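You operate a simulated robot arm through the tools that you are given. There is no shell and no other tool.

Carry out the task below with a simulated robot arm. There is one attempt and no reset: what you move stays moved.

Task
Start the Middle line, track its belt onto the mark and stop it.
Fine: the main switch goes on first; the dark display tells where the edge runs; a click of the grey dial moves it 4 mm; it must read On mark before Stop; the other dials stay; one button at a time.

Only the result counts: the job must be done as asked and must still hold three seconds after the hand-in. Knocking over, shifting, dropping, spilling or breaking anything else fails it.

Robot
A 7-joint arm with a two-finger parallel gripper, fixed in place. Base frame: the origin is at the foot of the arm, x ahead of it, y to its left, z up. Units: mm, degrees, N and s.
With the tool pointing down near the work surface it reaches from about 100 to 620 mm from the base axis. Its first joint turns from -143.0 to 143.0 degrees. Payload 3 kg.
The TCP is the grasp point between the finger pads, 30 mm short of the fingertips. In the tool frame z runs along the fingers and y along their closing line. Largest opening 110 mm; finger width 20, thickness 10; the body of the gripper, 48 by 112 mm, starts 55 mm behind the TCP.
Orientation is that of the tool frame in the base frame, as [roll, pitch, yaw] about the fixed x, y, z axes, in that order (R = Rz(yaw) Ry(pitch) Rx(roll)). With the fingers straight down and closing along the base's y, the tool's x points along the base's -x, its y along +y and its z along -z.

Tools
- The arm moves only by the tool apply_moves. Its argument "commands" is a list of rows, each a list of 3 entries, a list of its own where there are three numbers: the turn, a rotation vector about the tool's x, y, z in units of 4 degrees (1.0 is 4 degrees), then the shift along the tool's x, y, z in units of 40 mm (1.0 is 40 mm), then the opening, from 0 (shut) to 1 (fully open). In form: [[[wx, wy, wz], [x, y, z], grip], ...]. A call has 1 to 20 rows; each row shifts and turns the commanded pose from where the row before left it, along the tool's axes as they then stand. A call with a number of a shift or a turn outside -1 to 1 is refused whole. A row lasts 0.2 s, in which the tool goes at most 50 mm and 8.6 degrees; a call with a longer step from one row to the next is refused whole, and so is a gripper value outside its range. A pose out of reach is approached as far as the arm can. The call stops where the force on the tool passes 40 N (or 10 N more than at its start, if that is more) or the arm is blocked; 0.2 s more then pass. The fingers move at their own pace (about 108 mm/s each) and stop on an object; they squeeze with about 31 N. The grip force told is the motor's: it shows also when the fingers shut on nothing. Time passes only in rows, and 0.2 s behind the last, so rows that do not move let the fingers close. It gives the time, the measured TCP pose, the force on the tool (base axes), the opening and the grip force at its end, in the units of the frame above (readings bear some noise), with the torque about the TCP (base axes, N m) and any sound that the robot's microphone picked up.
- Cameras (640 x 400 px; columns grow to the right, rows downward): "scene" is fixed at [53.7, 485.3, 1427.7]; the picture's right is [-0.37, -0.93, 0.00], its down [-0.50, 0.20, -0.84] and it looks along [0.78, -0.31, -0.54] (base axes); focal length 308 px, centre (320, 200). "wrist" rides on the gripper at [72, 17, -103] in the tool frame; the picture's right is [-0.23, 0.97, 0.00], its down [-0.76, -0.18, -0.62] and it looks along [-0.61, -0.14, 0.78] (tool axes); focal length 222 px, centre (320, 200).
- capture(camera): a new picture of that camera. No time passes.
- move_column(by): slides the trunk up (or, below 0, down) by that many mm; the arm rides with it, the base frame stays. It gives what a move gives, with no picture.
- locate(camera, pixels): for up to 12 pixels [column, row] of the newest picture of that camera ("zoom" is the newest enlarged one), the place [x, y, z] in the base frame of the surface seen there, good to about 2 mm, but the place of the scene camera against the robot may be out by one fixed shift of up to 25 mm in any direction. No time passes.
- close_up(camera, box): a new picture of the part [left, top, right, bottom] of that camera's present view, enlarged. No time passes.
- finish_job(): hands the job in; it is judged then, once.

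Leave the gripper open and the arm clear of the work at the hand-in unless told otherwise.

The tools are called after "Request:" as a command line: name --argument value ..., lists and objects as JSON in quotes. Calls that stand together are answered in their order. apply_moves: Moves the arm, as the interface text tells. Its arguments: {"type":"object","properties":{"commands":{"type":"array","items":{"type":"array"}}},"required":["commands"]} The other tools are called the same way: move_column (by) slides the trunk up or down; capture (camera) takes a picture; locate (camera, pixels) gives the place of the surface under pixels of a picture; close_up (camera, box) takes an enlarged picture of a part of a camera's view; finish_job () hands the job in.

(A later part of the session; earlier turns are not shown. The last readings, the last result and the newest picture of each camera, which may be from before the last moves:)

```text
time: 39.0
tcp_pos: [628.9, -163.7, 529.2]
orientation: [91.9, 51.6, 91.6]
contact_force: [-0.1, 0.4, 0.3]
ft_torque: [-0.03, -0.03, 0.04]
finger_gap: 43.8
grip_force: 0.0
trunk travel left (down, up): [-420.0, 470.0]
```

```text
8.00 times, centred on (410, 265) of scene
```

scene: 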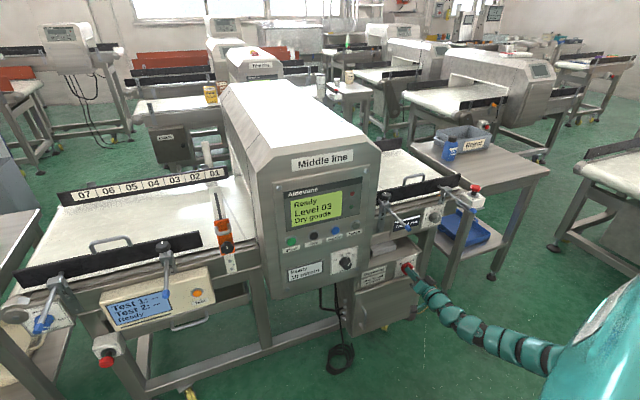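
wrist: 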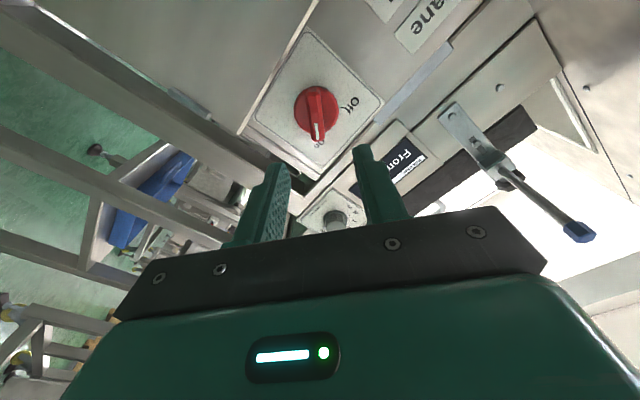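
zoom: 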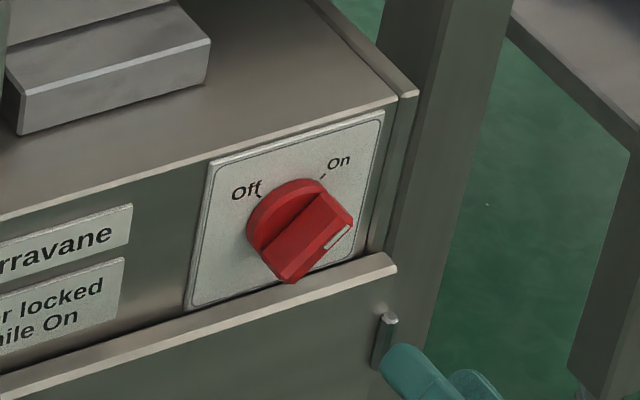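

The white mark now points up-right toward On. I'll enlarge the switch and the dark display in the wrist view.

Request:
close_up --camera "wrist" --box '[256, 70, 384, 150]'

Request:
close_up --camera "wrist" --box '[350, 110, 446, 170]'

Request:
close_up --camera "scene" --box '[380, 190, 460, 240]'

Request:
close_up --camera "scene" --box '[260, 170, 380, 245]'

```text
5.00 times, centred on (320, 110) of wrist
```

zoom: 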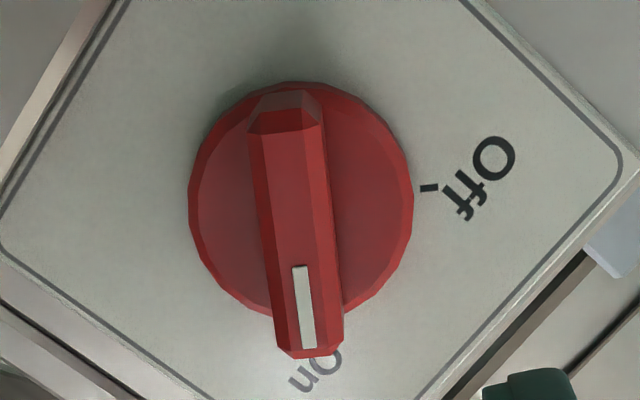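

```text
6.67 times, centred on (398, 140) of wrist
```

zoom: 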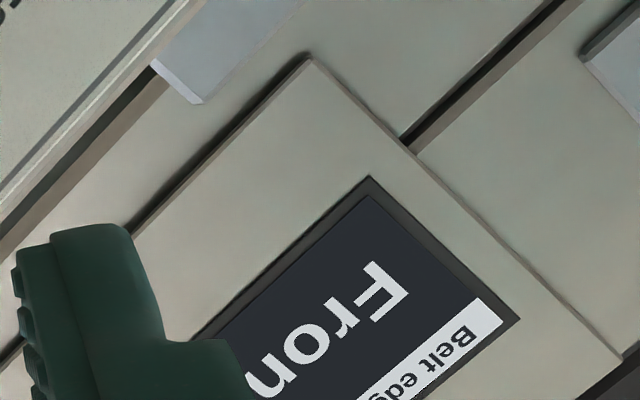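

```text
8.00 times, centred on (420, 215) of scene
```

zoom: 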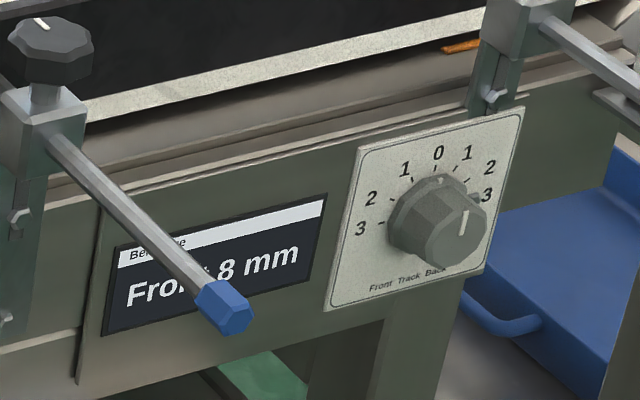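

```text
5.33 times, centred on (320, 208) of scene
```

zoom: 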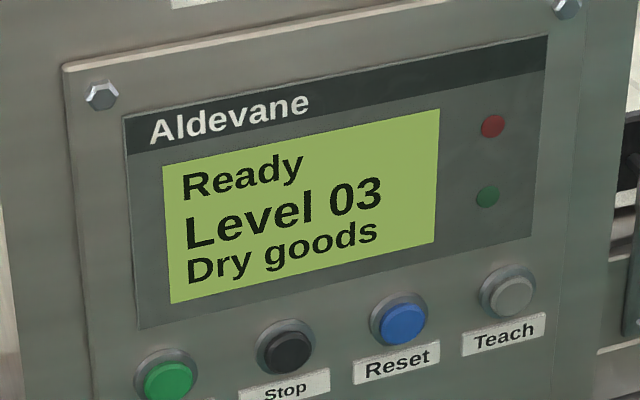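

The dark display reads "Front 8 mm", which means two clicks toward Back later. The switch mark lies on On and the main panel reads Ready. Next comes Start at (700, 326, 872). I'll roll back level, retreat slightly, and then raise the trunk.

Request:
apply_moves --commands '[[[0, 0, -1], [0, 0, -0.2], 0.3], [[0, 0, -1], [0, 0, -0.2], 0.2], [[0, 0, -1], [0, 0, -0.2], 0.1], [[0, 0, -1], [0, 0, 0], 0.0], [[0, 0, -1], [0, 0, 0], 0.0], [[0, 0, -1], [0, 0, 0], 0.0], [[0, 0, -1], [0, 0, 0], 0.0], [[0, 0, -1], [0, 0, 0], 0.0], [[0, 0, -1], [0, 0, 0], 0.0], [[0, 0, -0.6], [0, 0, 0], 0.0]]'

Request:
move_column --by 260

```text
time: 41.2
tcp_pos: [604.1, -164.4, 528.6]
orientation: [-177.8, 88.8, -177.8]
contact_force: [0.4, 0.1, -0.6]
ft_torque: [0.01, 0.0, -0.03]
finger_gap: 0.0
grip_force: 31.1
trunk travel left (down, up): [-420.0, 470.0]
```

```text
time: 43.9
tcp_pos: [605.8, -164.3, 788.8]
orientation: [179.5, 88.8, 179.5]
contact_force: [-1.3, 0.3, 0.3]
ft_torque: [-0.01, 0.01, -0.01]
finger_gap: 0.0
grip_force: 30.9
trunk travel left (down, up): [-680.0, 210.0]
```

The fingers are shut and nearly square. I'll move left and up at x≈605 to face the green Start button.

Request:
apply_moves --commands '[[[0, -0.3, 0], [-0.17, 1, 0], 0], [[0, 0, 0], [-0.17, 1, 0], 0], [[0, 0, 0], [-0.17, 1, 0], 0], [[0, 0, 0], [-0.17, 1, 0], 0], [[0, 0, 0], [-0.17, 1, 0], 0], [[0, 0, 0], [-0.17, 1, 0], 0], [[0, 0, 0], [-0.17, 1, 0], 0], [[0, 0, 0], [-0.17, 1, 0], 0], [[0, 0, 0], [-0.17, 1, 0], 0], [[0, 0, 0], [-0.17, 1, 0], 0], [[0, 0, 0], [-0.17, 1, 0], 0], [[0, 0, 0], [-0.17, 1, 0], 0], [[0, 0, 0], [0, 0, 0], 0]]'

Request:
capture --camera "wrist"

Request:
capture --camera "scene"

```text
time: 46.6
tcp_pos: [604.2, 314.8, 870.0]
orientation: [-107.8, 90.0, -107.8]
contact_force: [0.4, 0.0, 0.2]
ft_torque: [-0.01, -0.01, -0.03]
finger_gap: 0.1
grip_force: 31.0
trunk travel left (down, up): [-680.0, 210.0]
```

```text
taken
```

wrist: 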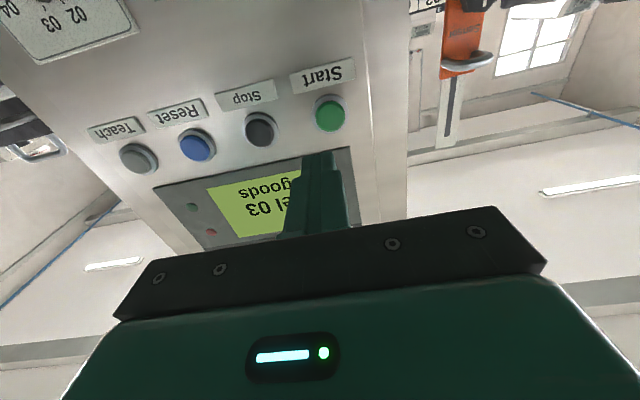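

```text
taken
```

scene: 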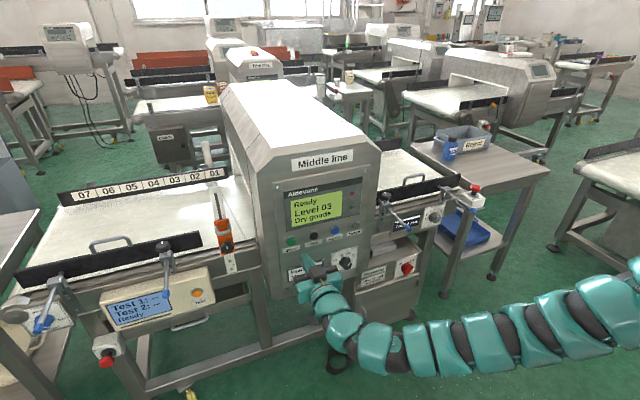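

The Start button is at about (331, 116) in the wrist view and Stop at (261, 129). I'll measure them.

Request:
close_up --camera "wrist" --box '[224, 80, 384, 180]'

Request:
locate --camera "zoom" --pixels '[[430, 140], [430, 125], [410, 145], [450, 140], [430, 165], [148, 198], [148, 180], [130, 200], [165, 200], [380, 180], [60, 100], [345, 340]]'

```text
4.00 times, centred on (304, 130) of wrist
```

zoom: 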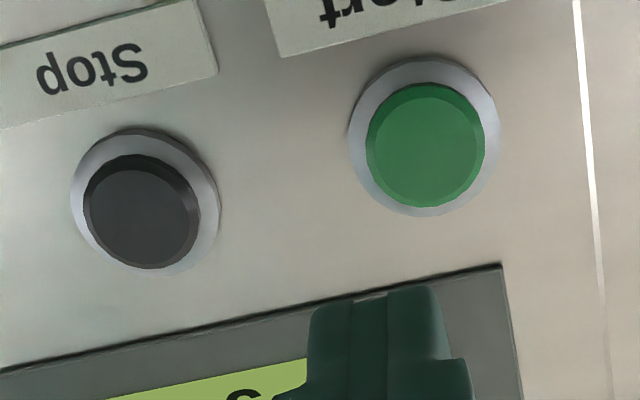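

```text
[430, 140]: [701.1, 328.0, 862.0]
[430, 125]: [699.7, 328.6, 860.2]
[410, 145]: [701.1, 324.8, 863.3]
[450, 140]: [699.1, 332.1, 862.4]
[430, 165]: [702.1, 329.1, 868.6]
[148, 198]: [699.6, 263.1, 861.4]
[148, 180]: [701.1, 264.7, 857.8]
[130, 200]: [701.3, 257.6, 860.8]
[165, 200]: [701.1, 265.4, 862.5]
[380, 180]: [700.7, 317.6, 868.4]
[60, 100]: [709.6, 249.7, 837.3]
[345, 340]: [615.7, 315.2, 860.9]
```

Start is centred near (700.5, 328, 864) and Stop near (700.5, 261, 863). I'll line up on Start and advance until the tips are about 6 mm short of it.

Request:
apply_moves --commands '[[[0, 0, 0], [0.15, 0.33, 0], 0], [[0, 0, 0], [0, 0, 1], 0], [[0, 0, 0], [0, 0, 0.5], 0], [[0, 0, 0], [0, 0, 0], 0]]'

Request:
close_up --camera "wrist" --box '[224, 80, 416, 200]'

```text
time: 47.6
tcp_pos: [652.7, 326.1, 870.9]
orientation: [70.3, 89.9, 70.6]
contact_force: [-0.6, -0.4, 0.3]
ft_torque: [0.01, 0.02, -0.02]
finger_gap: 0.0
grip_force: 30.8
out of reach, approached as far as the arm can: row 2, 3
trunk travel left (down, up): [-680.0, 210.0]
```

```text
3.33 times, centred on (320, 140) of wrist
```

zoom: 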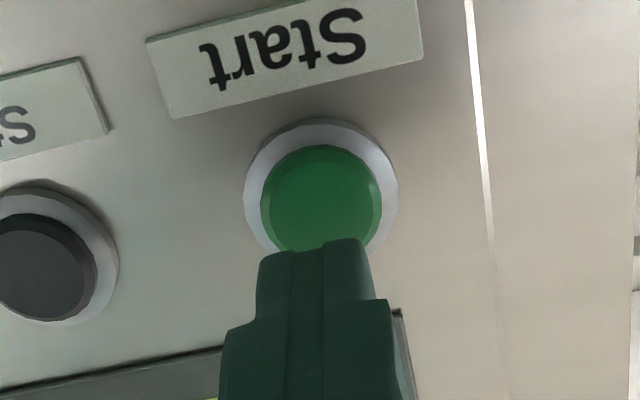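

The tip stopped about 18 mm short because of the reach limit. I'll back off 20 mm, lower the trunk 120 mm so the shoulder is nearer this height, then raise the tool back to the button level.

Request:
apply_moves --commands '[[[0, 0, 0], [0, 0, -0.6], 0], [[0, 0, 0], [0, 0, 0], 0]]'

Request:
move_column --by -120

Request:
apply_moves --commands '[[[0, 0, 0], [-1, 0, 0], 0], [[0, 0, 0], [-1, 0, 0], 0], [[0, 0, 0], [-0.8, 0, 0], 0], [[0, 0, 0], [0, 0, 0], 0]]'

```text
time: 48.2
tcp_pos: [628.8, 325.0, 869.5]
orientation: [-154.9, 90.0, -154.7]
contact_force: [1.7, 0.3, -0.7]
ft_torque: [0.01, -0.01, -0.03]
finger_gap: 0.0
grip_force: 31.2
trunk travel left (down, up): [-680.0, 210.0]
```

```text
time: 49.8
tcp_pos: [629.4, 325.9, 749.5]
orientation: [68.5, 90.0, 68.6]
contact_force: [-0.3, 0.0, 0.7]
ft_torque: [0.01, 0.01, 0.0]
finger_gap: 0.0
grip_force: 31.6
trunk travel left (down, up): [-560.0, 330.0]
```

```text
time: 50.8
tcp_pos: [629.2, 324.5, 861.6]
orientation: [72.3, 90.0, 72.4]
contact_force: [0.2, 0.2, 0.4]
ft_torque: [0.01, 0.0, 0.0]
finger_gap: 0.1
grip_force: 31.1
trunk travel left (down, up): [-560.0, 330.0]
```

Everything is in reach now at (629, 324.5, 862). I'll nudge to the button centre and advance until the tips are about 5 mm short.

Request:
apply_moves --commands '[[[0, 0, 0], [-0.06, 0.08, 0.5], 0], [[0, 0, 0], [0, 0, 0.4], 0], [[0, 0, 0], [0, 0, 0], 0]]'

Request:
close_up --camera "wrist" --box '[224, 80, 416, 200]'

```text
time: 51.5
tcp_pos: [664.9, 329.5, 864.7]
orientation: [61.9, 90.0, 61.8]
contact_force: [0.2, 0.6, -0.2]
ft_torque: [0.01, -0.01, -0.03]
finger_gap: 0.0
grip_force: 31.4
trunk travel left (down, up): [-560.0, 330.0]
```

```text
3.33 times, centred on (320, 140) of wrist
```

zoom: 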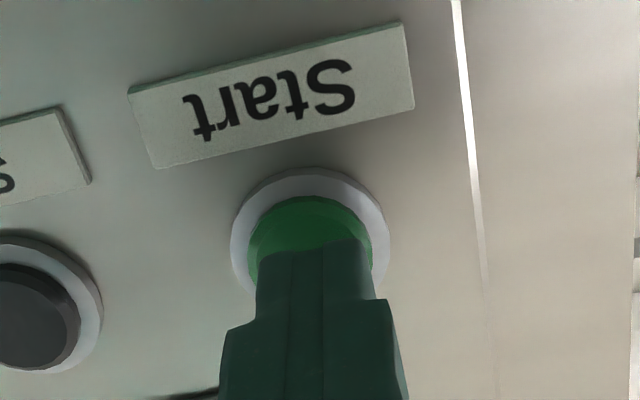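

The tips are centred on the green button, at x≈695. I'll press in gently by 8 mm and read the force and sound.

Request:
apply_moves --commands '[[[0, 0, 0], [0, 0, 0.1], 0], [[0, 0, 0], [0, 0, 0.1], 0], [[0, 0, 0], [0, 0, 0], 0]]'

Request:
close_up --camera "scene" --box '[260, 170, 420, 270]'

```text
time: 52.4
tcp_pos: [674.0, 328.7, 864.4]
orientation: [-72.5, 89.9, -72.4]
contact_force: [-1.7, -0.2, -0.1]
ft_torque: [-0.03, 0.03, -0.02]
finger_gap: 0.0
grip_force: 31.0
trunk travel left (down, up): [-560.0, 330.0]
heard: click
```

```text
4.00 times, centred on (340, 220) of scene
```

zoom: 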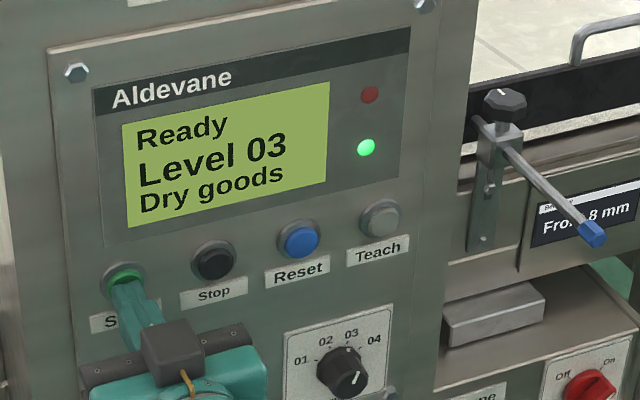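

A click was heard and the green lamp is lit, so the line is running. I'll back straight off and check the displays.

Request:
apply_moves --commands '[[[0, 0, 0], [0, 0, -0.5], 0], [[0, 0, 0], [0, 0, -1], 0], [[0, 0, 0], [0, 0, 0], 0]]'

Request:
capture --camera "scene"

Request:
close_up --camera "scene" --box '[260, 170, 420, 270]'

Request:
close_up --camera "scene" --box '[380, 190, 460, 240]'

Request:
close_up --camera "wrist" --box '[200, 0, 440, 150]'

```text
time: 53.1
tcp_pos: [612.2, 328.2, 865.7]
orientation: [-84.4, 90.0, -84.3]
contact_force: [0.5, 0.3, -0.7]
ft_torque: [0.01, 0.03, -0.01]
finger_gap: 0.0
grip_force: 31.2
trunk travel left (down, up): [-560.0, 330.0]
```

```text
taken
```

scene: 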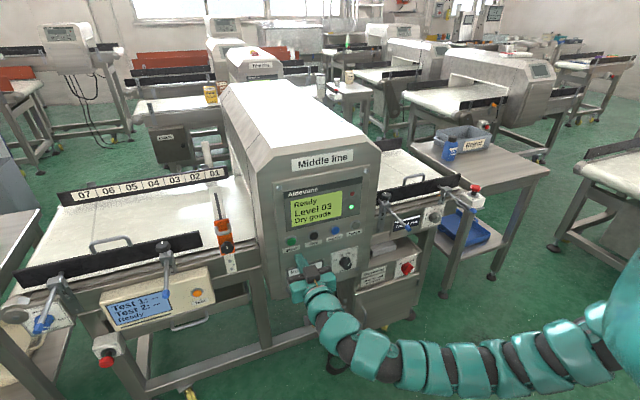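

```text
4.00 times, centred on (340, 220) of scene
```

zoom: 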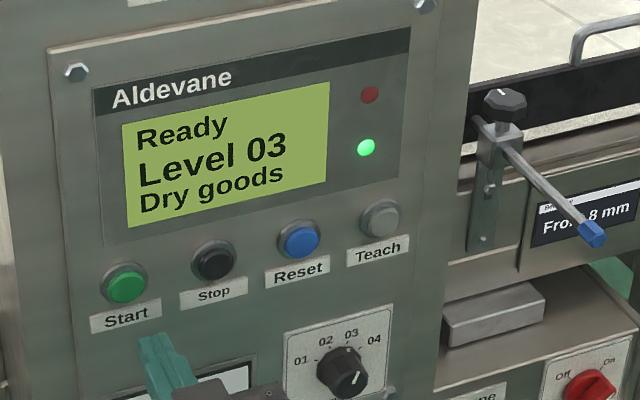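

```text
8.00 times, centred on (420, 215) of scene
```

zoom: 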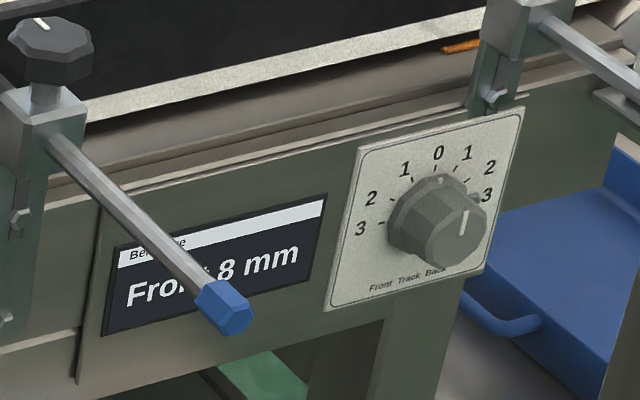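

```text
2.67 times, centred on (320, 75) of wrist
```

zoom: 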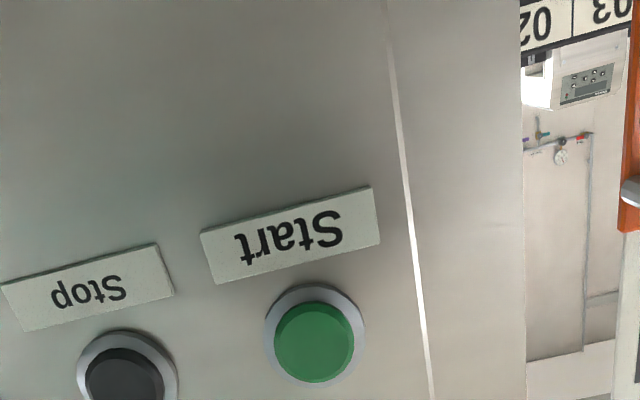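

The line runs with the green lamp on, and the dark display still reads "Front 8 mm". Next is the grey dial near (830, −305, 685). I'll lower the trunk 176 mm and then traverse right at x≈612, below the rods.

Request:
move_column --by -176

Request:
apply_moves --commands '[[[0, 0, 0], [0, -1, 0], 0], [[0, 0, 0], [0, -1, 0], 0], [[0, 0, 0], [0, -1, 0], 0], [[0, 0, 0], [0, -1, 0], 0], [[0, 0, 0], [0, -1, 0], 0], [[0, 0, 0], [0, -1, 0], 0], [[0, 0, 0], [0, -1, 0], 0], [[0, 0, 0], [0, -1, 0], 0], [[0, 0, 0], [0, -1, 0], 0], [[0, 0, 0], [0, -1, 0], 0], [[0, 0, 0], [0, -1, 0], 0], [[0, 0, 0], [0, -1, 0], 0], [[0, 0, 0], [0, -1, 0], 0], [[0, 0, 0], [0, -1, 0], 0], [[0, 0, 0], [0, -1, 0], 0], [[0, 0, 0], [0, -0.8, 0], 0], [[0, 0, 0], [0, 0, 0], 0]]'

Request:
capture --camera "wrist"

Request:
capture --camera "scene"

```text
time: 55.1
tcp_pos: [614.0, 328.8, 689.2]
orientation: [73.4, 89.9, 73.4]
contact_force: [0.2, 0.1, 0.4]
ft_torque: [0.0, -0.01, -0.02]
finger_gap: 0.0
grip_force: 31.1
trunk travel left (down, up): [-384.0, 506.0]
```

```text
time: 58.7
tcp_pos: [612.6, -303.4, 689.5]
orientation: [135.2, 89.9, 135.1]
contact_force: [-0.6, 0.1, 0.4]
ft_torque: [0.01, -0.01, 0.02]
finger_gap: 0.1
grip_force: 31.1
trunk travel left (down, up): [-384.0, 506.0]
```

```text
taken
```

wrist: 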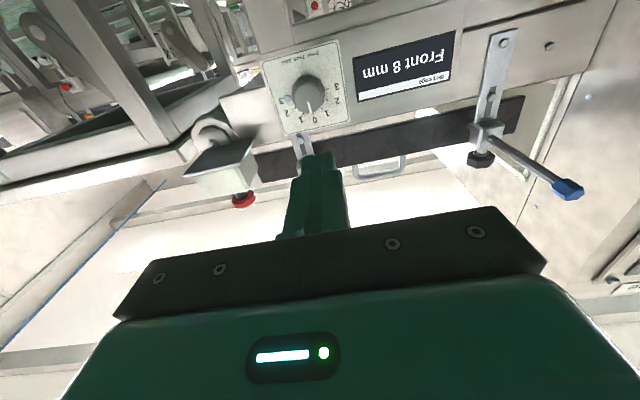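

```text
taken
```

scene: 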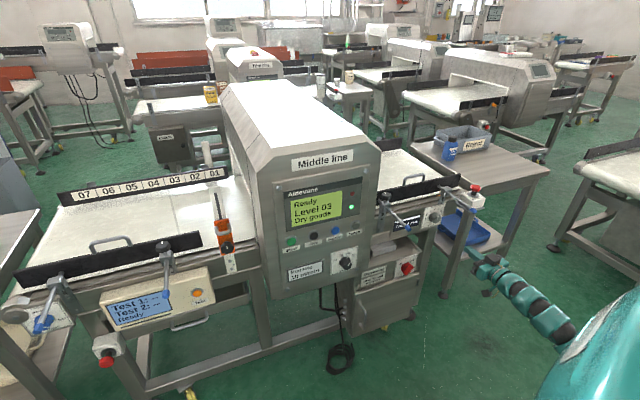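

The wrist camera now sees the dial at (308, 95) and the dark display reading "Front 8 mm". I'll enlarge the dial and the lower panel display and measure the knob.

Request:
close_up --camera "scene" --box '[270, 240, 366, 300]'

Request:
close_up --camera "wrist" --box '[248, 55, 376, 135]'

Request:
locate --camera "zoom" --pixels '[[300, 190], [230, 190], [370, 180], [305, 130], [305, 245], [310, 265], [300, 160], [255, 215], [340, 215], [180, 240], [440, 140], [300, 105]]'

```text
6.67 times, centred on (318, 270) of scene
```

zoom: 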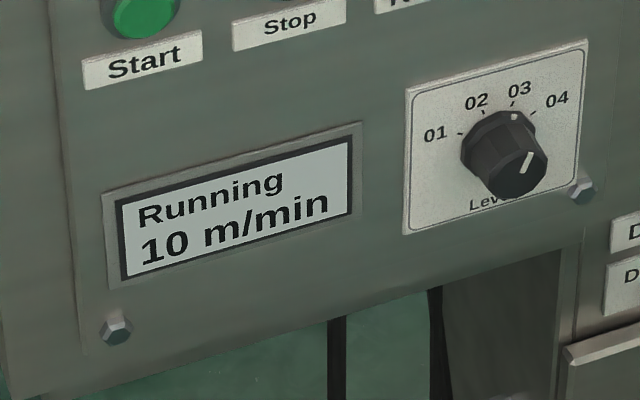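

```text
5.00 times, centred on (312, 95) of wrist
```

zoom: 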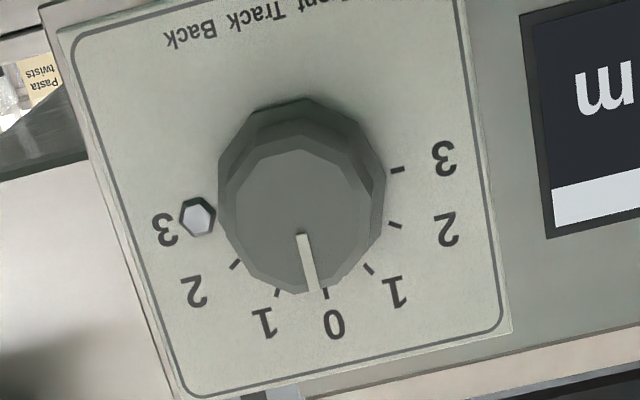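

```text
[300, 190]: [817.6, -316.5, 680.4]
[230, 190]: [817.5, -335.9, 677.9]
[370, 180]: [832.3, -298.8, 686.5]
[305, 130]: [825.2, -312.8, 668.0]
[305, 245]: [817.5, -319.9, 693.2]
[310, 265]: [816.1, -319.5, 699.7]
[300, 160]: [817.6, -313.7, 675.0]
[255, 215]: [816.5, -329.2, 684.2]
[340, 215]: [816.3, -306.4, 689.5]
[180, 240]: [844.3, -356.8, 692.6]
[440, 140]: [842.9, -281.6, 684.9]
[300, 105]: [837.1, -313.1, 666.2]
```

The line shows "Running 10 m/min". The knob front is at x≈817 and the plate at 843, centred near y≈−318, z≈686. The ticks are 30° apart and the pointer is at 0. I'll check the small hex near "3" and the clamp bracket above the dial so I don't touch them.

Request:
locate --camera "zoom" --pixels '[[198, 215], [300, 215], [262, 390], [290, 285], [240, 270], [380, 200], [222, 160], [385, 170], [326, 292], [235, 265], [278, 293], [397, 170]]'

Request:
close_up --camera "wrist" --box '[240, 90, 400, 190]'

Request:
locate --camera "wrist" --pixels '[[300, 137], [307, 150], [296, 143], [225, 130], [232, 160], [243, 200], [265, 120], [340, 120], [290, 55], [200, 130], [310, 155], [320, 155]]'

```text
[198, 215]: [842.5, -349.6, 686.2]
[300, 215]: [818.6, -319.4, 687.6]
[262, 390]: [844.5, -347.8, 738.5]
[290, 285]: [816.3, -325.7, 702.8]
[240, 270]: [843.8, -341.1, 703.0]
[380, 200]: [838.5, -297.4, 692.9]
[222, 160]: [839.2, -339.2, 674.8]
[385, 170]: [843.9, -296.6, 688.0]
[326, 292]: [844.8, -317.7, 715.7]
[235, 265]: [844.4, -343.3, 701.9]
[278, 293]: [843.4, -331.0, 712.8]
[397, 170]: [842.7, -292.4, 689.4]
```

```text
4.00 times, centred on (320, 140) of wrist
```

zoom: 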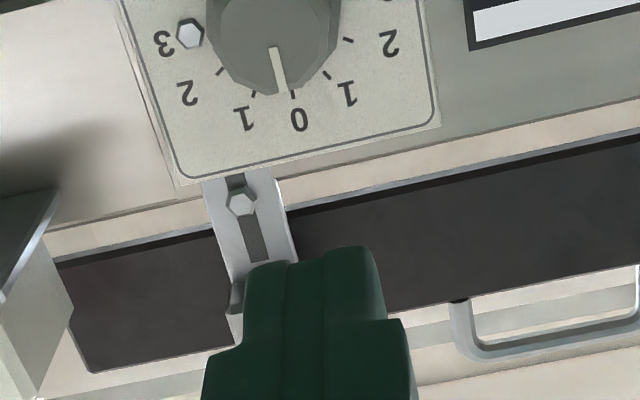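

```text
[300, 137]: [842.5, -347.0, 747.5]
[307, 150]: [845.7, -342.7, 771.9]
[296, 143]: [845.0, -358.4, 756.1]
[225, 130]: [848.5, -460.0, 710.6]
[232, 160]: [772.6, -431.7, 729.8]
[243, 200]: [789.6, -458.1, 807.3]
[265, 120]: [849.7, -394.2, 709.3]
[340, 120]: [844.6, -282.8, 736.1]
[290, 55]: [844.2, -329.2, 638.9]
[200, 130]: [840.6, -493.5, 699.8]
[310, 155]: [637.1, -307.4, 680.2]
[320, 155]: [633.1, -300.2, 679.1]
```

The dial centre is at y≈−318, z≈689. The hex is a flat screw beside the Back "3" and the bracket starts at z≈738. The E-stop box sits at y<−430, so there is room. I'll shift right 14.6 mm, roll to −36°, open to 60 mm and begin the approach.

Request:
apply_moves --commands '[[[0, 0, 0], [0, -0.365, 0], 0.3], [[0, 0, -1], [0, 0, 0], 0.55], [[0, 0, -1], [0, 0, 0], 0.55], [[0, 0, -1], [0, 0, 0], 0.55], [[0, 0, -1], [0, 0, 0], 0.55], [[0, 0, -1], [0, 0, 0], 0.55], [[0, 0, -1], [0, 0, 0], 0.55], [[0, 0, -1], [0, 0, 0], 0.55], [[0, 0, -1], [0, 0, 0], 0.55], [[0, 0, -1], [0, 0, 0], 0.55], [[0, 0, 0], [0, 0, 1], 0.55], [[0, 0, 0], [0, 0, 1], 0.55], [[0, 0, 0], [0, 0, 1], 0.55], [[0, 0, 0], [0, 0, 0], 0.55]]'

Request:
capture --camera "wrist"

Request:
close_up --camera "scene" --box '[370, 170, 530, 270]'

```text
time: 61.7
tcp_pos: [734.5, -317.8, 691.6]
orientation: [-90.0, 54.1, -89.9]
contact_force: [-0.6, 0.0, -0.6]
ft_torque: [0.0, 0.02, 0.01]
finger_gap: 60.6
grip_force: 0.1
trunk travel left (down, up): [-384.0, 506.0]
```

```text
taken
```

wrist: 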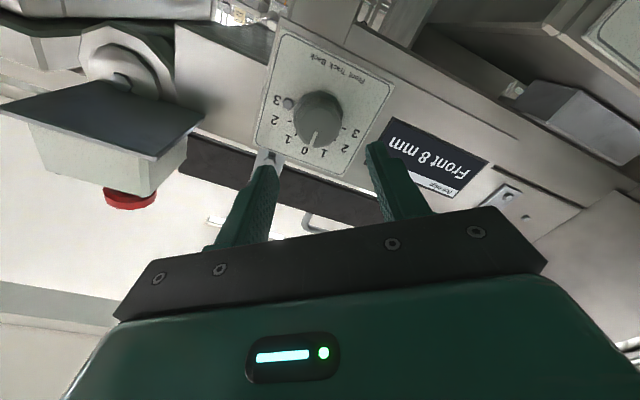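

```text
4.00 times, centred on (450, 220) of scene
```

zoom: 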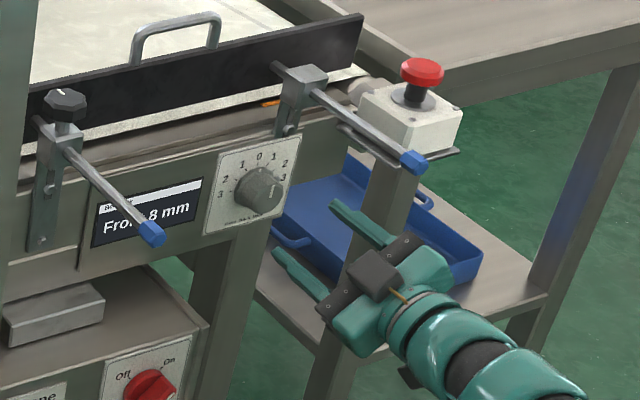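

The approach is lined up and clear of the rod and E-stop box. I'll go 40 mm further in with a 2 mm drop and check.

Request:
apply_moves --commands '[[[0, 0, 0], [0.04, 0.03, 0.98], 0.55], [[0, 0, 0], [0, 0, 0], 0.55]]'

Request:
close_up --camera "wrist" --box '[200, 60, 440, 210]'

Request:
locate --camera "zoom" --pixels '[[320, 190], [260, 200], [375, 175], [320, 240], [310, 150], [330, 170]]'

```text
time: 62.3
tcp_pos: [773.4, -316.7, 689.5]
orientation: [-89.9, 54.0, -89.8]
contact_force: [0.1, -0.2, -0.6]
ft_torque: [-0.02, -0.03, 0.0]
finger_gap: 60.7
grip_force: 0.0
trunk travel left (down, up): [-384.0, 506.0]
```

```text
2.67 times, centred on (320, 135) of wrist
```

zoom: 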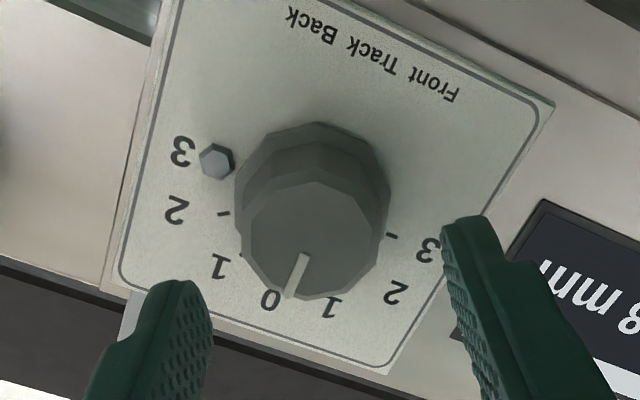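

```text
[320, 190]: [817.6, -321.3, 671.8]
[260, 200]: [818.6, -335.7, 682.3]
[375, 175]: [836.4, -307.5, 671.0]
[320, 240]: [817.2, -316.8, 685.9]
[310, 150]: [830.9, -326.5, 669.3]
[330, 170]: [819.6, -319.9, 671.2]
```

The knob face is centred at about (817, −317, 686). I'll advance the last 32 mm with a small correction, so the tips end about 7 mm short of the plate.

Request:
apply_moves --commands '[[[0, 0, 0], [0.05, 0, 0.4], 0.55], [[0, 0, 0], [0, 0, 0.4], 0.55], [[0, 0, 0], [0, 0, 0], 0.55]]'

Request:
close_up --camera "wrist" --box '[200, 60, 440, 210]'

```text
time: 63.1
tcp_pos: [806.1, -317.7, 686.4]
orientation: [-90.0, 54.0, -89.9]
contact_force: [0.5, 0.0, -1.2]
ft_torque: [0.0, 0.02, 0.02]
finger_gap: 60.6
grip_force: 0.1
trunk travel left (down, up): [-384.0, 506.0]
```

```text
2.67 times, centred on (320, 135) of wrist
```

zoom: 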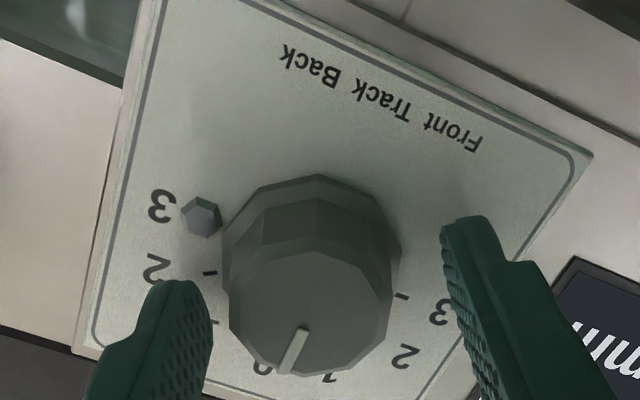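

The fingers straddle the knob. I'll close on it.

Request:
apply_moves --commands '[[[0, 0, 0], [0, 0, 0], 0.42], [[0, 0, 0], [0, 0, 0], 0.3], [[0, 0, 0], [0, 0, 0], 0.25], [[0, 0, 0], [0, 0, 0], 0.25]]'

Request:
close_up --camera "wrist" --box '[200, 60, 440, 210]'

```text
time: 64.1
tcp_pos: [804.8, -319.0, 688.5]
orientation: [-89.7, 54.1, -89.8]
contact_force: [16.4, -17.5, 17.7]
ft_torque: [-0.03, 0.19, -0.19]
finger_gap: 47.9
grip_force: 45.4
trunk travel left (down, up): [-384.0, 506.0]
```

```text
2.67 times, centred on (320, 135) of wrist
```

zoom: 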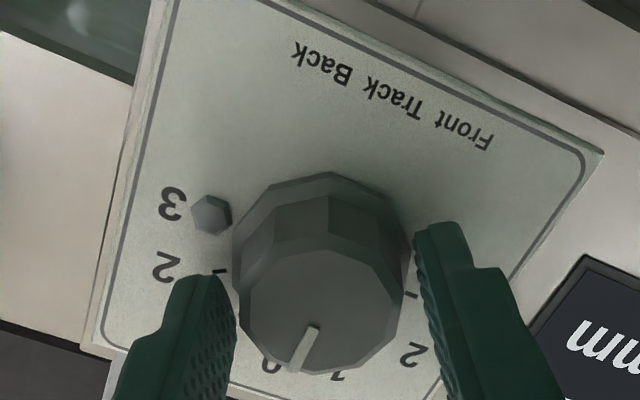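

The fingers stopped at 47.9 mm on the wider skirt of the knob, and the force shows the knob is about 2.5 mm off toward the tool's −y. I'll reopen, back off 7 mm onto the narrower body, shift to centre and close again.

Request:
apply_moves --commands '[[[0, 0, 0], [0, 0, 0], 0.55], [[0, 0, 0], [0, 0, 0], 0.55], [[0, 0, 0], [-0.05, -0.06, -0.17], 0.55], [[0, 0, 0], [0, 0, 0], 0.55]]'

Request:
apply_moves --commands '[[[0, 0, 0], [0, 0, 0], 0.42], [[0, 0, 0], [0, 0, 0], 0.3], [[0, 0, 0], [0, 0, 0], 0.2], [[0, 0, 0], [0, 0, 0], 0.2]]'

Request:
close_up --camera "wrist" --box '[200, 60, 440, 210]'

```text
time: 65.1
tcp_pos: [797.9, -319.7, 690.2]
orientation: [-90.1, 54.0, -90.0]
contact_force: [0.7, 0.5, 0.3]
ft_torque: [0.02, 0.0, 0.02]
finger_gap: 60.6
grip_force: 0.0
trunk travel left (down, up): [-384.0, 506.0]
```

```text
time: 66.1
tcp_pos: [798.4, -320.8, 689.4]
orientation: [-90.1, 54.0, -90.0]
contact_force: [-7.2, 5.6, -7.5]
ft_torque: [0.0, 0.09, -0.14]
finger_gap: 47.4
grip_force: 45.0
trunk travel left (down, up): [-384.0, 506.0]
```

```text
2.67 times, centred on (320, 135) of wrist
```

zoom: 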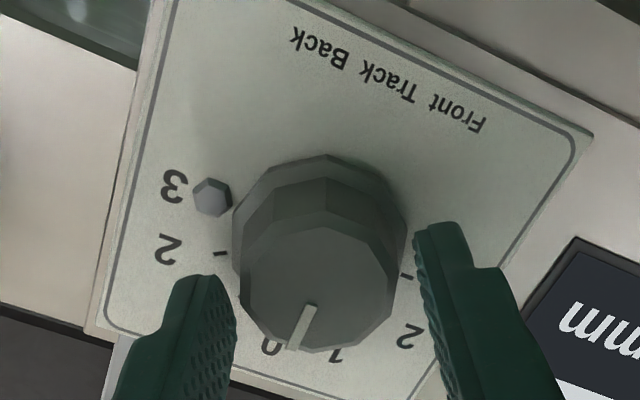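

It stopped at 47.4 mm again with well-balanced forces, so that is the knob's grip width. I'll turn 30° clockwise, one click toward Back, and listen.

Request:
apply_moves --commands '[[[0, 0, 1], [0, 0, 0], 0.2], [[0, 0, 1], [0, 0, 0], 0.2], [[0, 0, 1], [0, 0, 0], 0.2], [[0, 0, 1], [0, 0, 0], 0.2]]'

Request:
close_up --camera "wrist" --box '[200, 60, 440, 210]'

```text
time: 67.1
tcp_pos: [798.2, -318.9, 690.4]
orientation: [-90.1, 70.2, -89.9]
contact_force: [-9.2, 2.6, -4.4]
ft_torque: [0.01, 0.27, -0.34]
finger_gap: 47.8
grip_force: 45.1
trunk travel left (down, up): [-384.0, 506.0]
```

```text
2.67 times, centred on (320, 135) of wrist
```

zoom: 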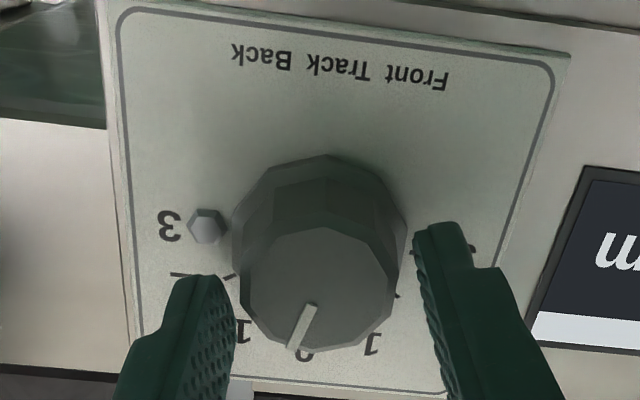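

The knob follows the fingers, and the pointer is halfway from 0 to Back 1. I'll turn the other 14°.

Request:
apply_moves --commands '[[[0, 0, 1], [0, 0, 0], 0.2], [[0, 0, 1], [0, 0, 0], 0.2], [[0, 0, 1], [0, 0, 0], 0.2], [[0, 0, 0.5], [0, 0, 0], 0.2], [[0, 0, 0], [0, 0, 0], 0.2]]'

Request:
capture --camera "wrist"

Request:
close_up --camera "scene" --box '[380, 190, 460, 240]'

```text
time: 68.3
tcp_pos: [798.9, -319.0, 690.0]
orientation: [-89.4, 84.1, -89.3]
contact_force: [-5.2, -2.5, -2.2]
ft_torque: [-0.01, 0.02, -0.21]
finger_gap: 47.4
grip_force: 45.1
trunk travel left (down, up): [-384.0, 506.0]
```

```text
taken
```

wrist: 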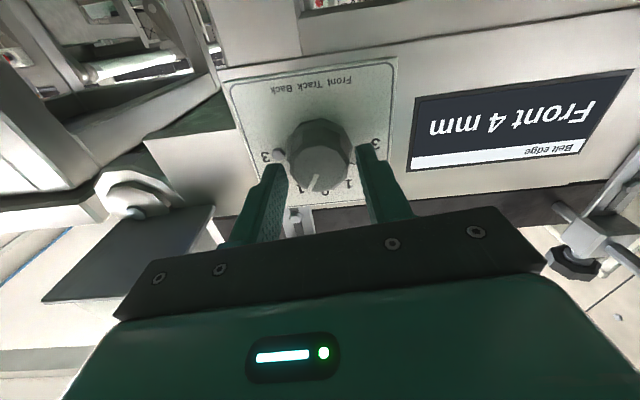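

```text
8.00 times, centred on (420, 215) of scene
```

zoom: 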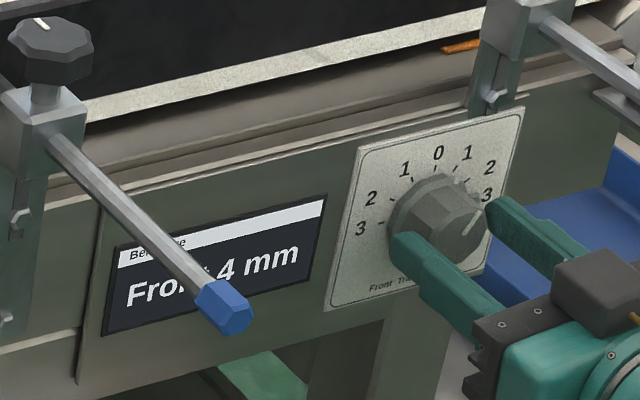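

The display now reads "Front 4 mm", so one click moved it 4 mm the right way. I'll turn 30° more in the same direction, in two parts.

Request:
apply_moves --commands '[[[0, 0, 1], [0, 0, 0], 0.2], [[0, 0, 1], [0, 0, 0], 0.2], [[0, 0, 1], [0, 0, 0], 0.2], [[0, 0, 1], [0, 0, 0], 0.2]]'

Request:
close_up --camera "scene" --box '[380, 190, 460, 240]'

```text
time: 69.3
tcp_pos: [798.4, -320.4, 689.3]
orientation: [90.0, 79.9, 90.1]
contact_force: [18.7, -11.3, 10.5]
ft_torque: [0.02, -0.12, 0.08]
finger_gap: 47.5
grip_force: 45.6
trunk travel left (down, up): [-384.0, 506.0]
```

```text
8.00 times, centred on (420, 215) of scene
```

zoom: 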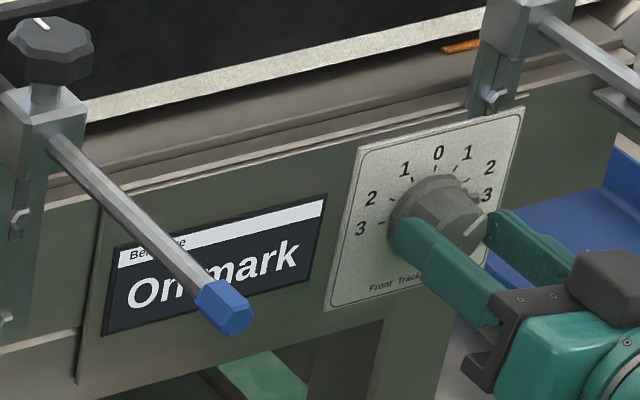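

It already reads "On mark" past the halfway point. I'll finish the remaining 14° so the knob sits in its click, then open the fingers.

Request:
apply_moves --commands '[[[0, 0, 1], [0, 0, 0], 0.2], [[0, 0, 1], [0, 0, 0], 0.2], [[0, 0, 1], [0, 0, 0], 0.2], [[0, 0, 0.4], [0, 0, 0], 0.2], [[0, 0, 0], [0, 0, 0], 0.2]]'

Request:
apply_moves --commands '[[[0, 0, 0], [0, 0, 0], 0.5], [[0, 0, 0], [0, 0, 0], 0.55], [[0, 0, 0], [0, 0, 0], 0.55]]'

Request:
capture --camera "wrist"

Request:
close_up --camera "scene" --box '[380, 190, 460, 240]'

```text
time: 70.5
tcp_pos: [798.5, -321.6, 690.8]
orientation: [89.6, 66.3, 89.6]
contact_force: [16.7, -6.8, 0.9]
ft_torque: [0.0, 0.71, -0.59]
finger_gap: 47.5
grip_force: 45.3
trunk travel left (down, up): [-384.0, 506.0]
stopped in row 5: the force on the tool passed its limit at 40 N (the readings are from after the stop); the commanded pose is now the measured one
```

```text
time: 71.3
tcp_pos: [796.6, -320.1, 690.9]
orientation: [89.6, 66.3, 89.6]
contact_force: [0.8, -0.4, -0.4]
ft_torque: [0.01, -0.02, 0.01]
finger_gap: 60.6
grip_force: 0.1
trunk travel left (down, up): [-384.0, 506.0]
```

```text
taken
```

wrist: 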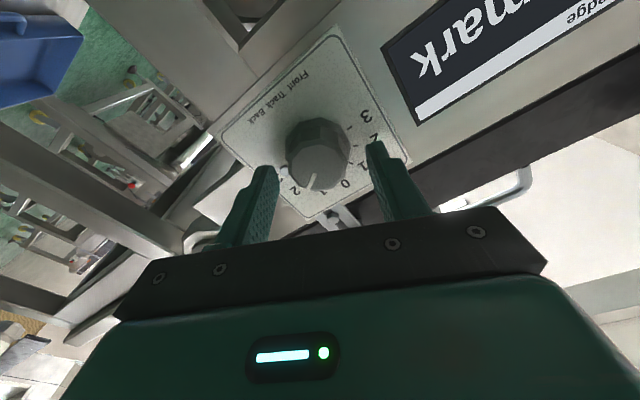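

```text
8.00 times, centred on (420, 215) of scene
```

zoom: 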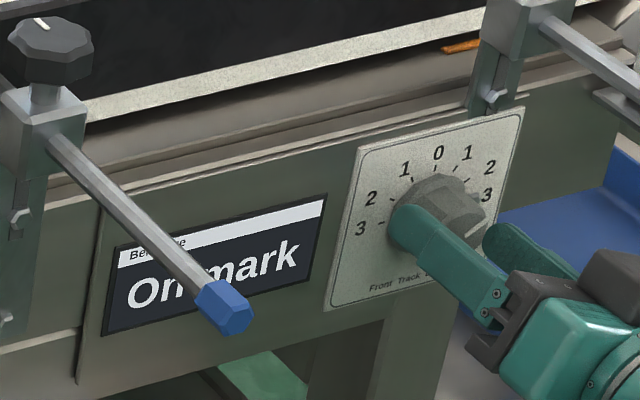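

It still reads "On mark" after release. I'll withdraw straight back from the knob and then roll level.

Request:
apply_moves --commands '[[[0, 0, 0], [0, 0, -0.5], 0.55], [[0, 0, 0], [0, 0, -0.5], 0.55], [[0, 0, 0], [0, 0, -1], 0.55], [[0, 0, 0], [0, 0, -1], 0.55], [[0, 0, 0], [0, 0, -1], 0.55], [[0, 0, -1], [0, 0, -0.6], 0.3], [[0, 0, -1], [0, 0, 0], 0.1], [[0, 0, -1], [0, 0, 0], 0.0], [[0, 0, -1], [0, 0, 0], 0.0], [[0, 0, -1], [0, 0, 0], 0.0], [[0, 0, -0.9], [0, 0, 0], 0.0], [[0, 0, 0], [0, 0, 0], 0.0]]'

Request:
capture --camera "wrist"

Request:
close_up --camera "wrist" --box '[240, 20, 480, 170]'

```text
time: 73.9
tcp_pos: [613.5, -319.7, 689.5]
orientation: [4.6, 89.7, 4.8]
contact_force: [-0.3, 0.9, 0.4]
ft_torque: [0.02, 0.01, 0.0]
finger_gap: 0.0
grip_force: 31.3
trunk travel left (down, up): [-384.0, 506.0]
```

```text
taken
```

wrist: 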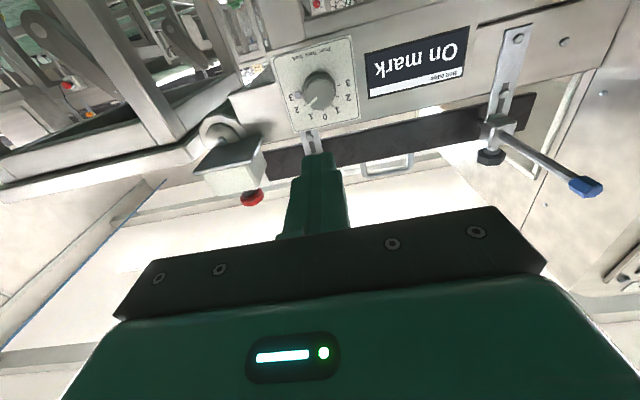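

```text
2.67 times, centred on (360, 95) of wrist
```

zoom: 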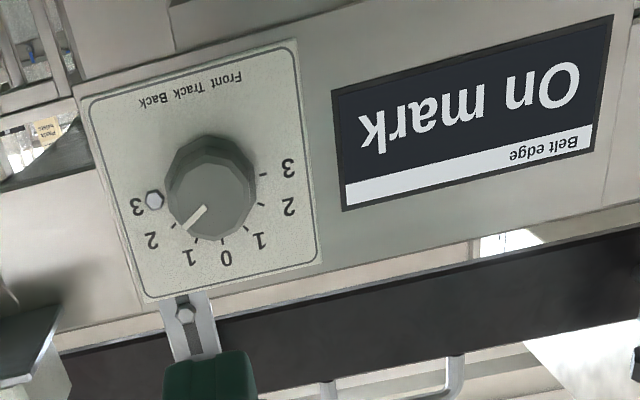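

The display clearly reads "On mark" with the pointer at Back 2. I'll traverse left at x≈613 to y≈261, then raise the trunk 176 mm to face the black Stop button.

Request:
apply_moves --commands '[[[0, 0, 0], [0, 1, 0], 0], [[0, 0, 0], [0, 1, 0], 0], [[0, 0, 0], [0, 1, 0], 0], [[0, 0, 0], [0, 1, 0], 0], [[0, 0, 0], [0, 1, 0], 0], [[0, 0, 0], [0, 1, 0], 0], [[0, 0, 0], [0, 1, 0], 0], [[0, 0, 0], [0, 1, 0], 0], [[0, 0, 0], [0, 1, 0], 0], [[0, 0, 0], [0, 1, 0], 0], [[0, 0, 0], [0, 1, 0], 0], [[0, 0, 0], [0, 1, 0], 0], [[0, 0, 0], [0, 1, 0], 0], [[0, 0, 0], [0, 1, 0], 0], [[0, 0, 0], [0, 0.5, 0], 0], [[0, 0, 0], [0, 0, 0], 0]]'

Request:
move_column --by 174

Request:
close_up --camera "wrist" --box '[208, 70, 400, 190]'

Request:
close_up --camera "scene" --box '[260, 170, 440, 282]'

```text
time: 77.3
tcp_pos: [612.5, 249.4, 683.1]
orientation: [12.7, 89.7, 12.8]
contact_force: [0.2, -0.1, -0.7]
ft_torque: [0.03, -0.01, 0.0]
finger_gap: 0.0
grip_force: 30.6
out of reach, approached as far as the arm can: row 10
trunk travel left (down, up): [-384.0, 506.0]
```

```text
time: 79.3
tcp_pos: [612.6, 248.8, 857.6]
orientation: [12.1, 89.7, 12.2]
contact_force: [-0.2, -0.4, 0.3]
ft_torque: [0.0, -0.02, -0.01]
finger_gap: 0.0
grip_force: 31.3
trunk travel left (down, up): [-558.0, 332.0]
```

```text
3.33 times, centred on (304, 130) of wrist
```

zoom: 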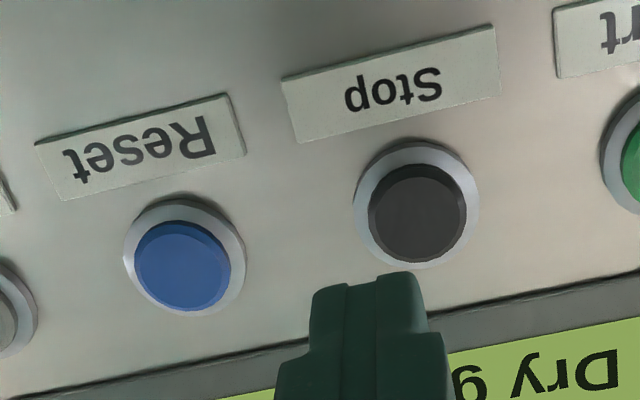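

```text
3.56 times, centred on (350, 226) of scene
```

zoom: 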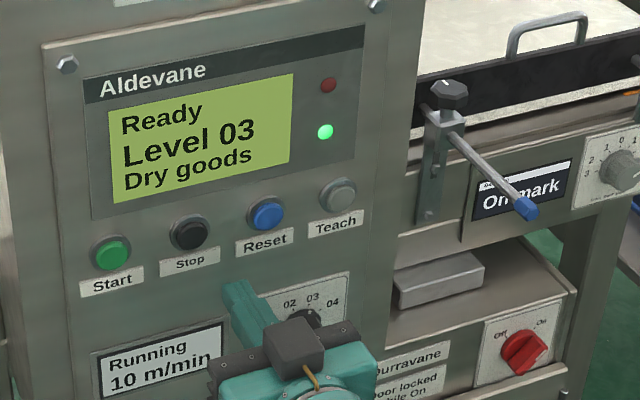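

Still "Running 10 m/min" and "On mark". I'll measure the Stop button from here.

Request:
capture --camera "wrist"

Request:
close_up --camera "wrist" --box '[208, 70, 400, 190]'

Request:
locate --camera "zoom" --pixels '[[417, 213], [400, 213], [435, 213], [417, 190], [417, 235], [360, 200], [475, 200], [183, 265]]'

```text
taken
```

wrist: 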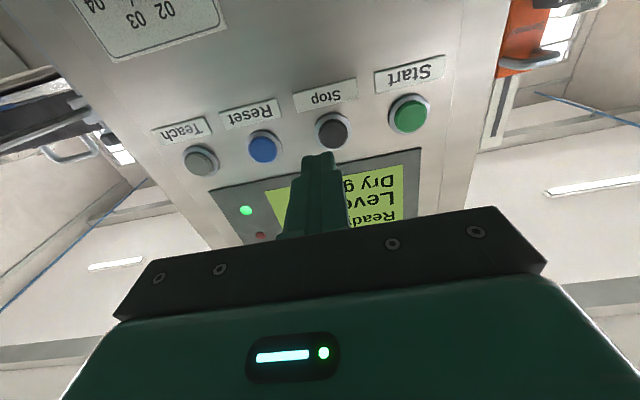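

```text
3.33 times, centred on (304, 130) of wrist
```

zoom: 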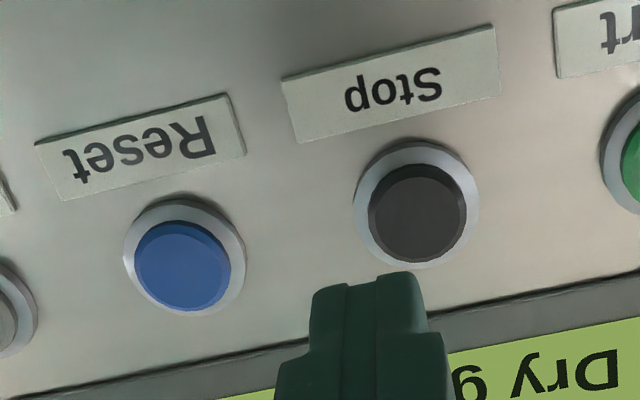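

```text
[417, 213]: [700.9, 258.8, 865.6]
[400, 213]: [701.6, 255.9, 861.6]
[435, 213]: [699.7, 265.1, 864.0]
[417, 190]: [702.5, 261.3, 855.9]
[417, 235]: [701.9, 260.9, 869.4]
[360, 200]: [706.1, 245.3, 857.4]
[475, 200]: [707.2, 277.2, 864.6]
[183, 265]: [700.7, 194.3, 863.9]
```

Stop is centred at (701, 261, 864). I'll line up on it and advance until the tips are about 6 mm short.

Request:
apply_moves --commands '[[[0, 0, 0], [-0.16, 0.3, 0], 0], [[0, 0, 0], [0, 0, 0.8], 0], [[0, 0, 0], [0, 0, 0.5], 0], [[0, 0, 0], [0, 0, 0], 0]]'

Request:
close_up --camera "wrist" --box '[208, 70, 400, 190]'

```text
time: 80.3
tcp_pos: [664.2, 259.9, 863.6]
orientation: [14.4, 89.7, 14.4]
contact_force: [0.5, -0.2, 0.3]
ft_torque: [0.06, 0.01, 0.0]
finger_gap: 0.1
grip_force: 30.8
trunk travel left (down, up): [-558.0, 332.0]
```

```text
3.33 times, centred on (304, 130) of wrist
```

zoom: 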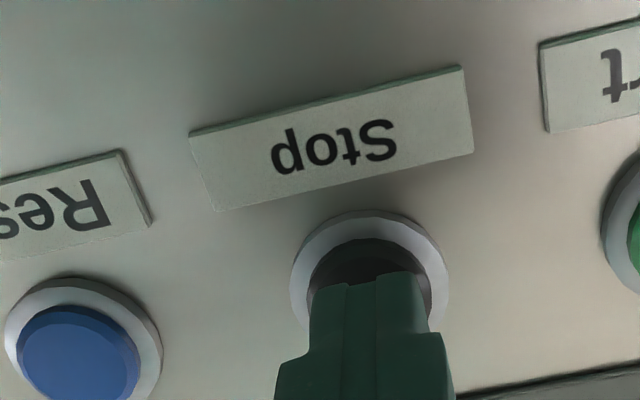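

The tips are centred on Stop. Before I press, I'll confirm once more that the dark display reads "On mark".

Request:
close_up --camera "scene" --box '[380, 190, 460, 240]'

```text
8.00 times, centred on (420, 215) of scene
```

zoom: 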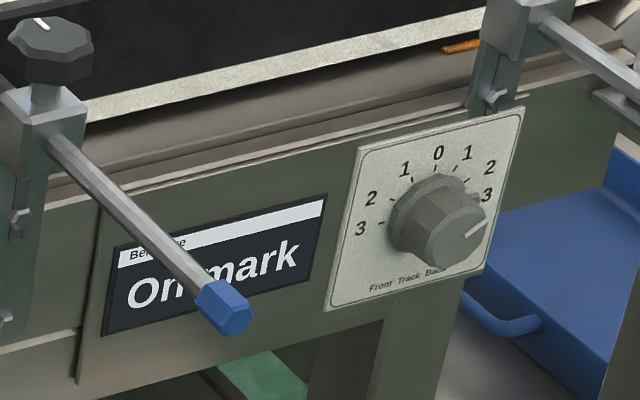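

It reads "On mark". I'll press Stop with the same gentle 8–9 mm advance that worked for Start.

Request:
apply_moves --commands '[[[0, 0, 0], [0, 0, 0.1], 0], [[0, 0, 0], [0, 0, 0.12], 0], [[0, 0, 0], [0, 0, 0], 0]]'

Request:
close_up --camera "scene" --box '[260, 170, 440, 282]'

```text
time: 81.1
tcp_pos: [673.1, 260.3, 863.4]
orientation: [16.1, 89.8, 16.1]
contact_force: [-2.3, -1.3, -0.9]
ft_torque: [0.01, 0.01, 0.01]
finger_gap: 0.1
grip_force: 30.9
trunk travel left (down, up): [-558.0, 332.0]
heard: click
```

```text
3.56 times, centred on (350, 226) of scene
```

zoom: 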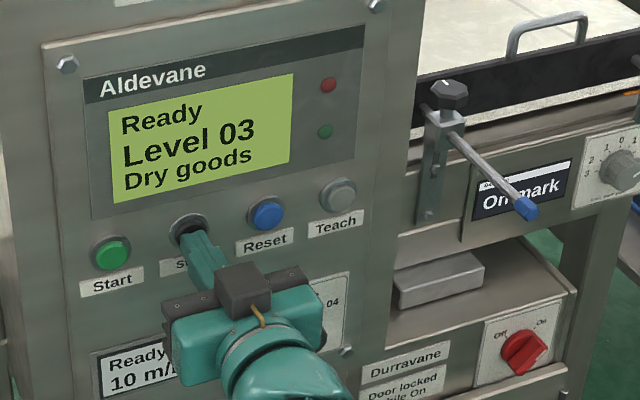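

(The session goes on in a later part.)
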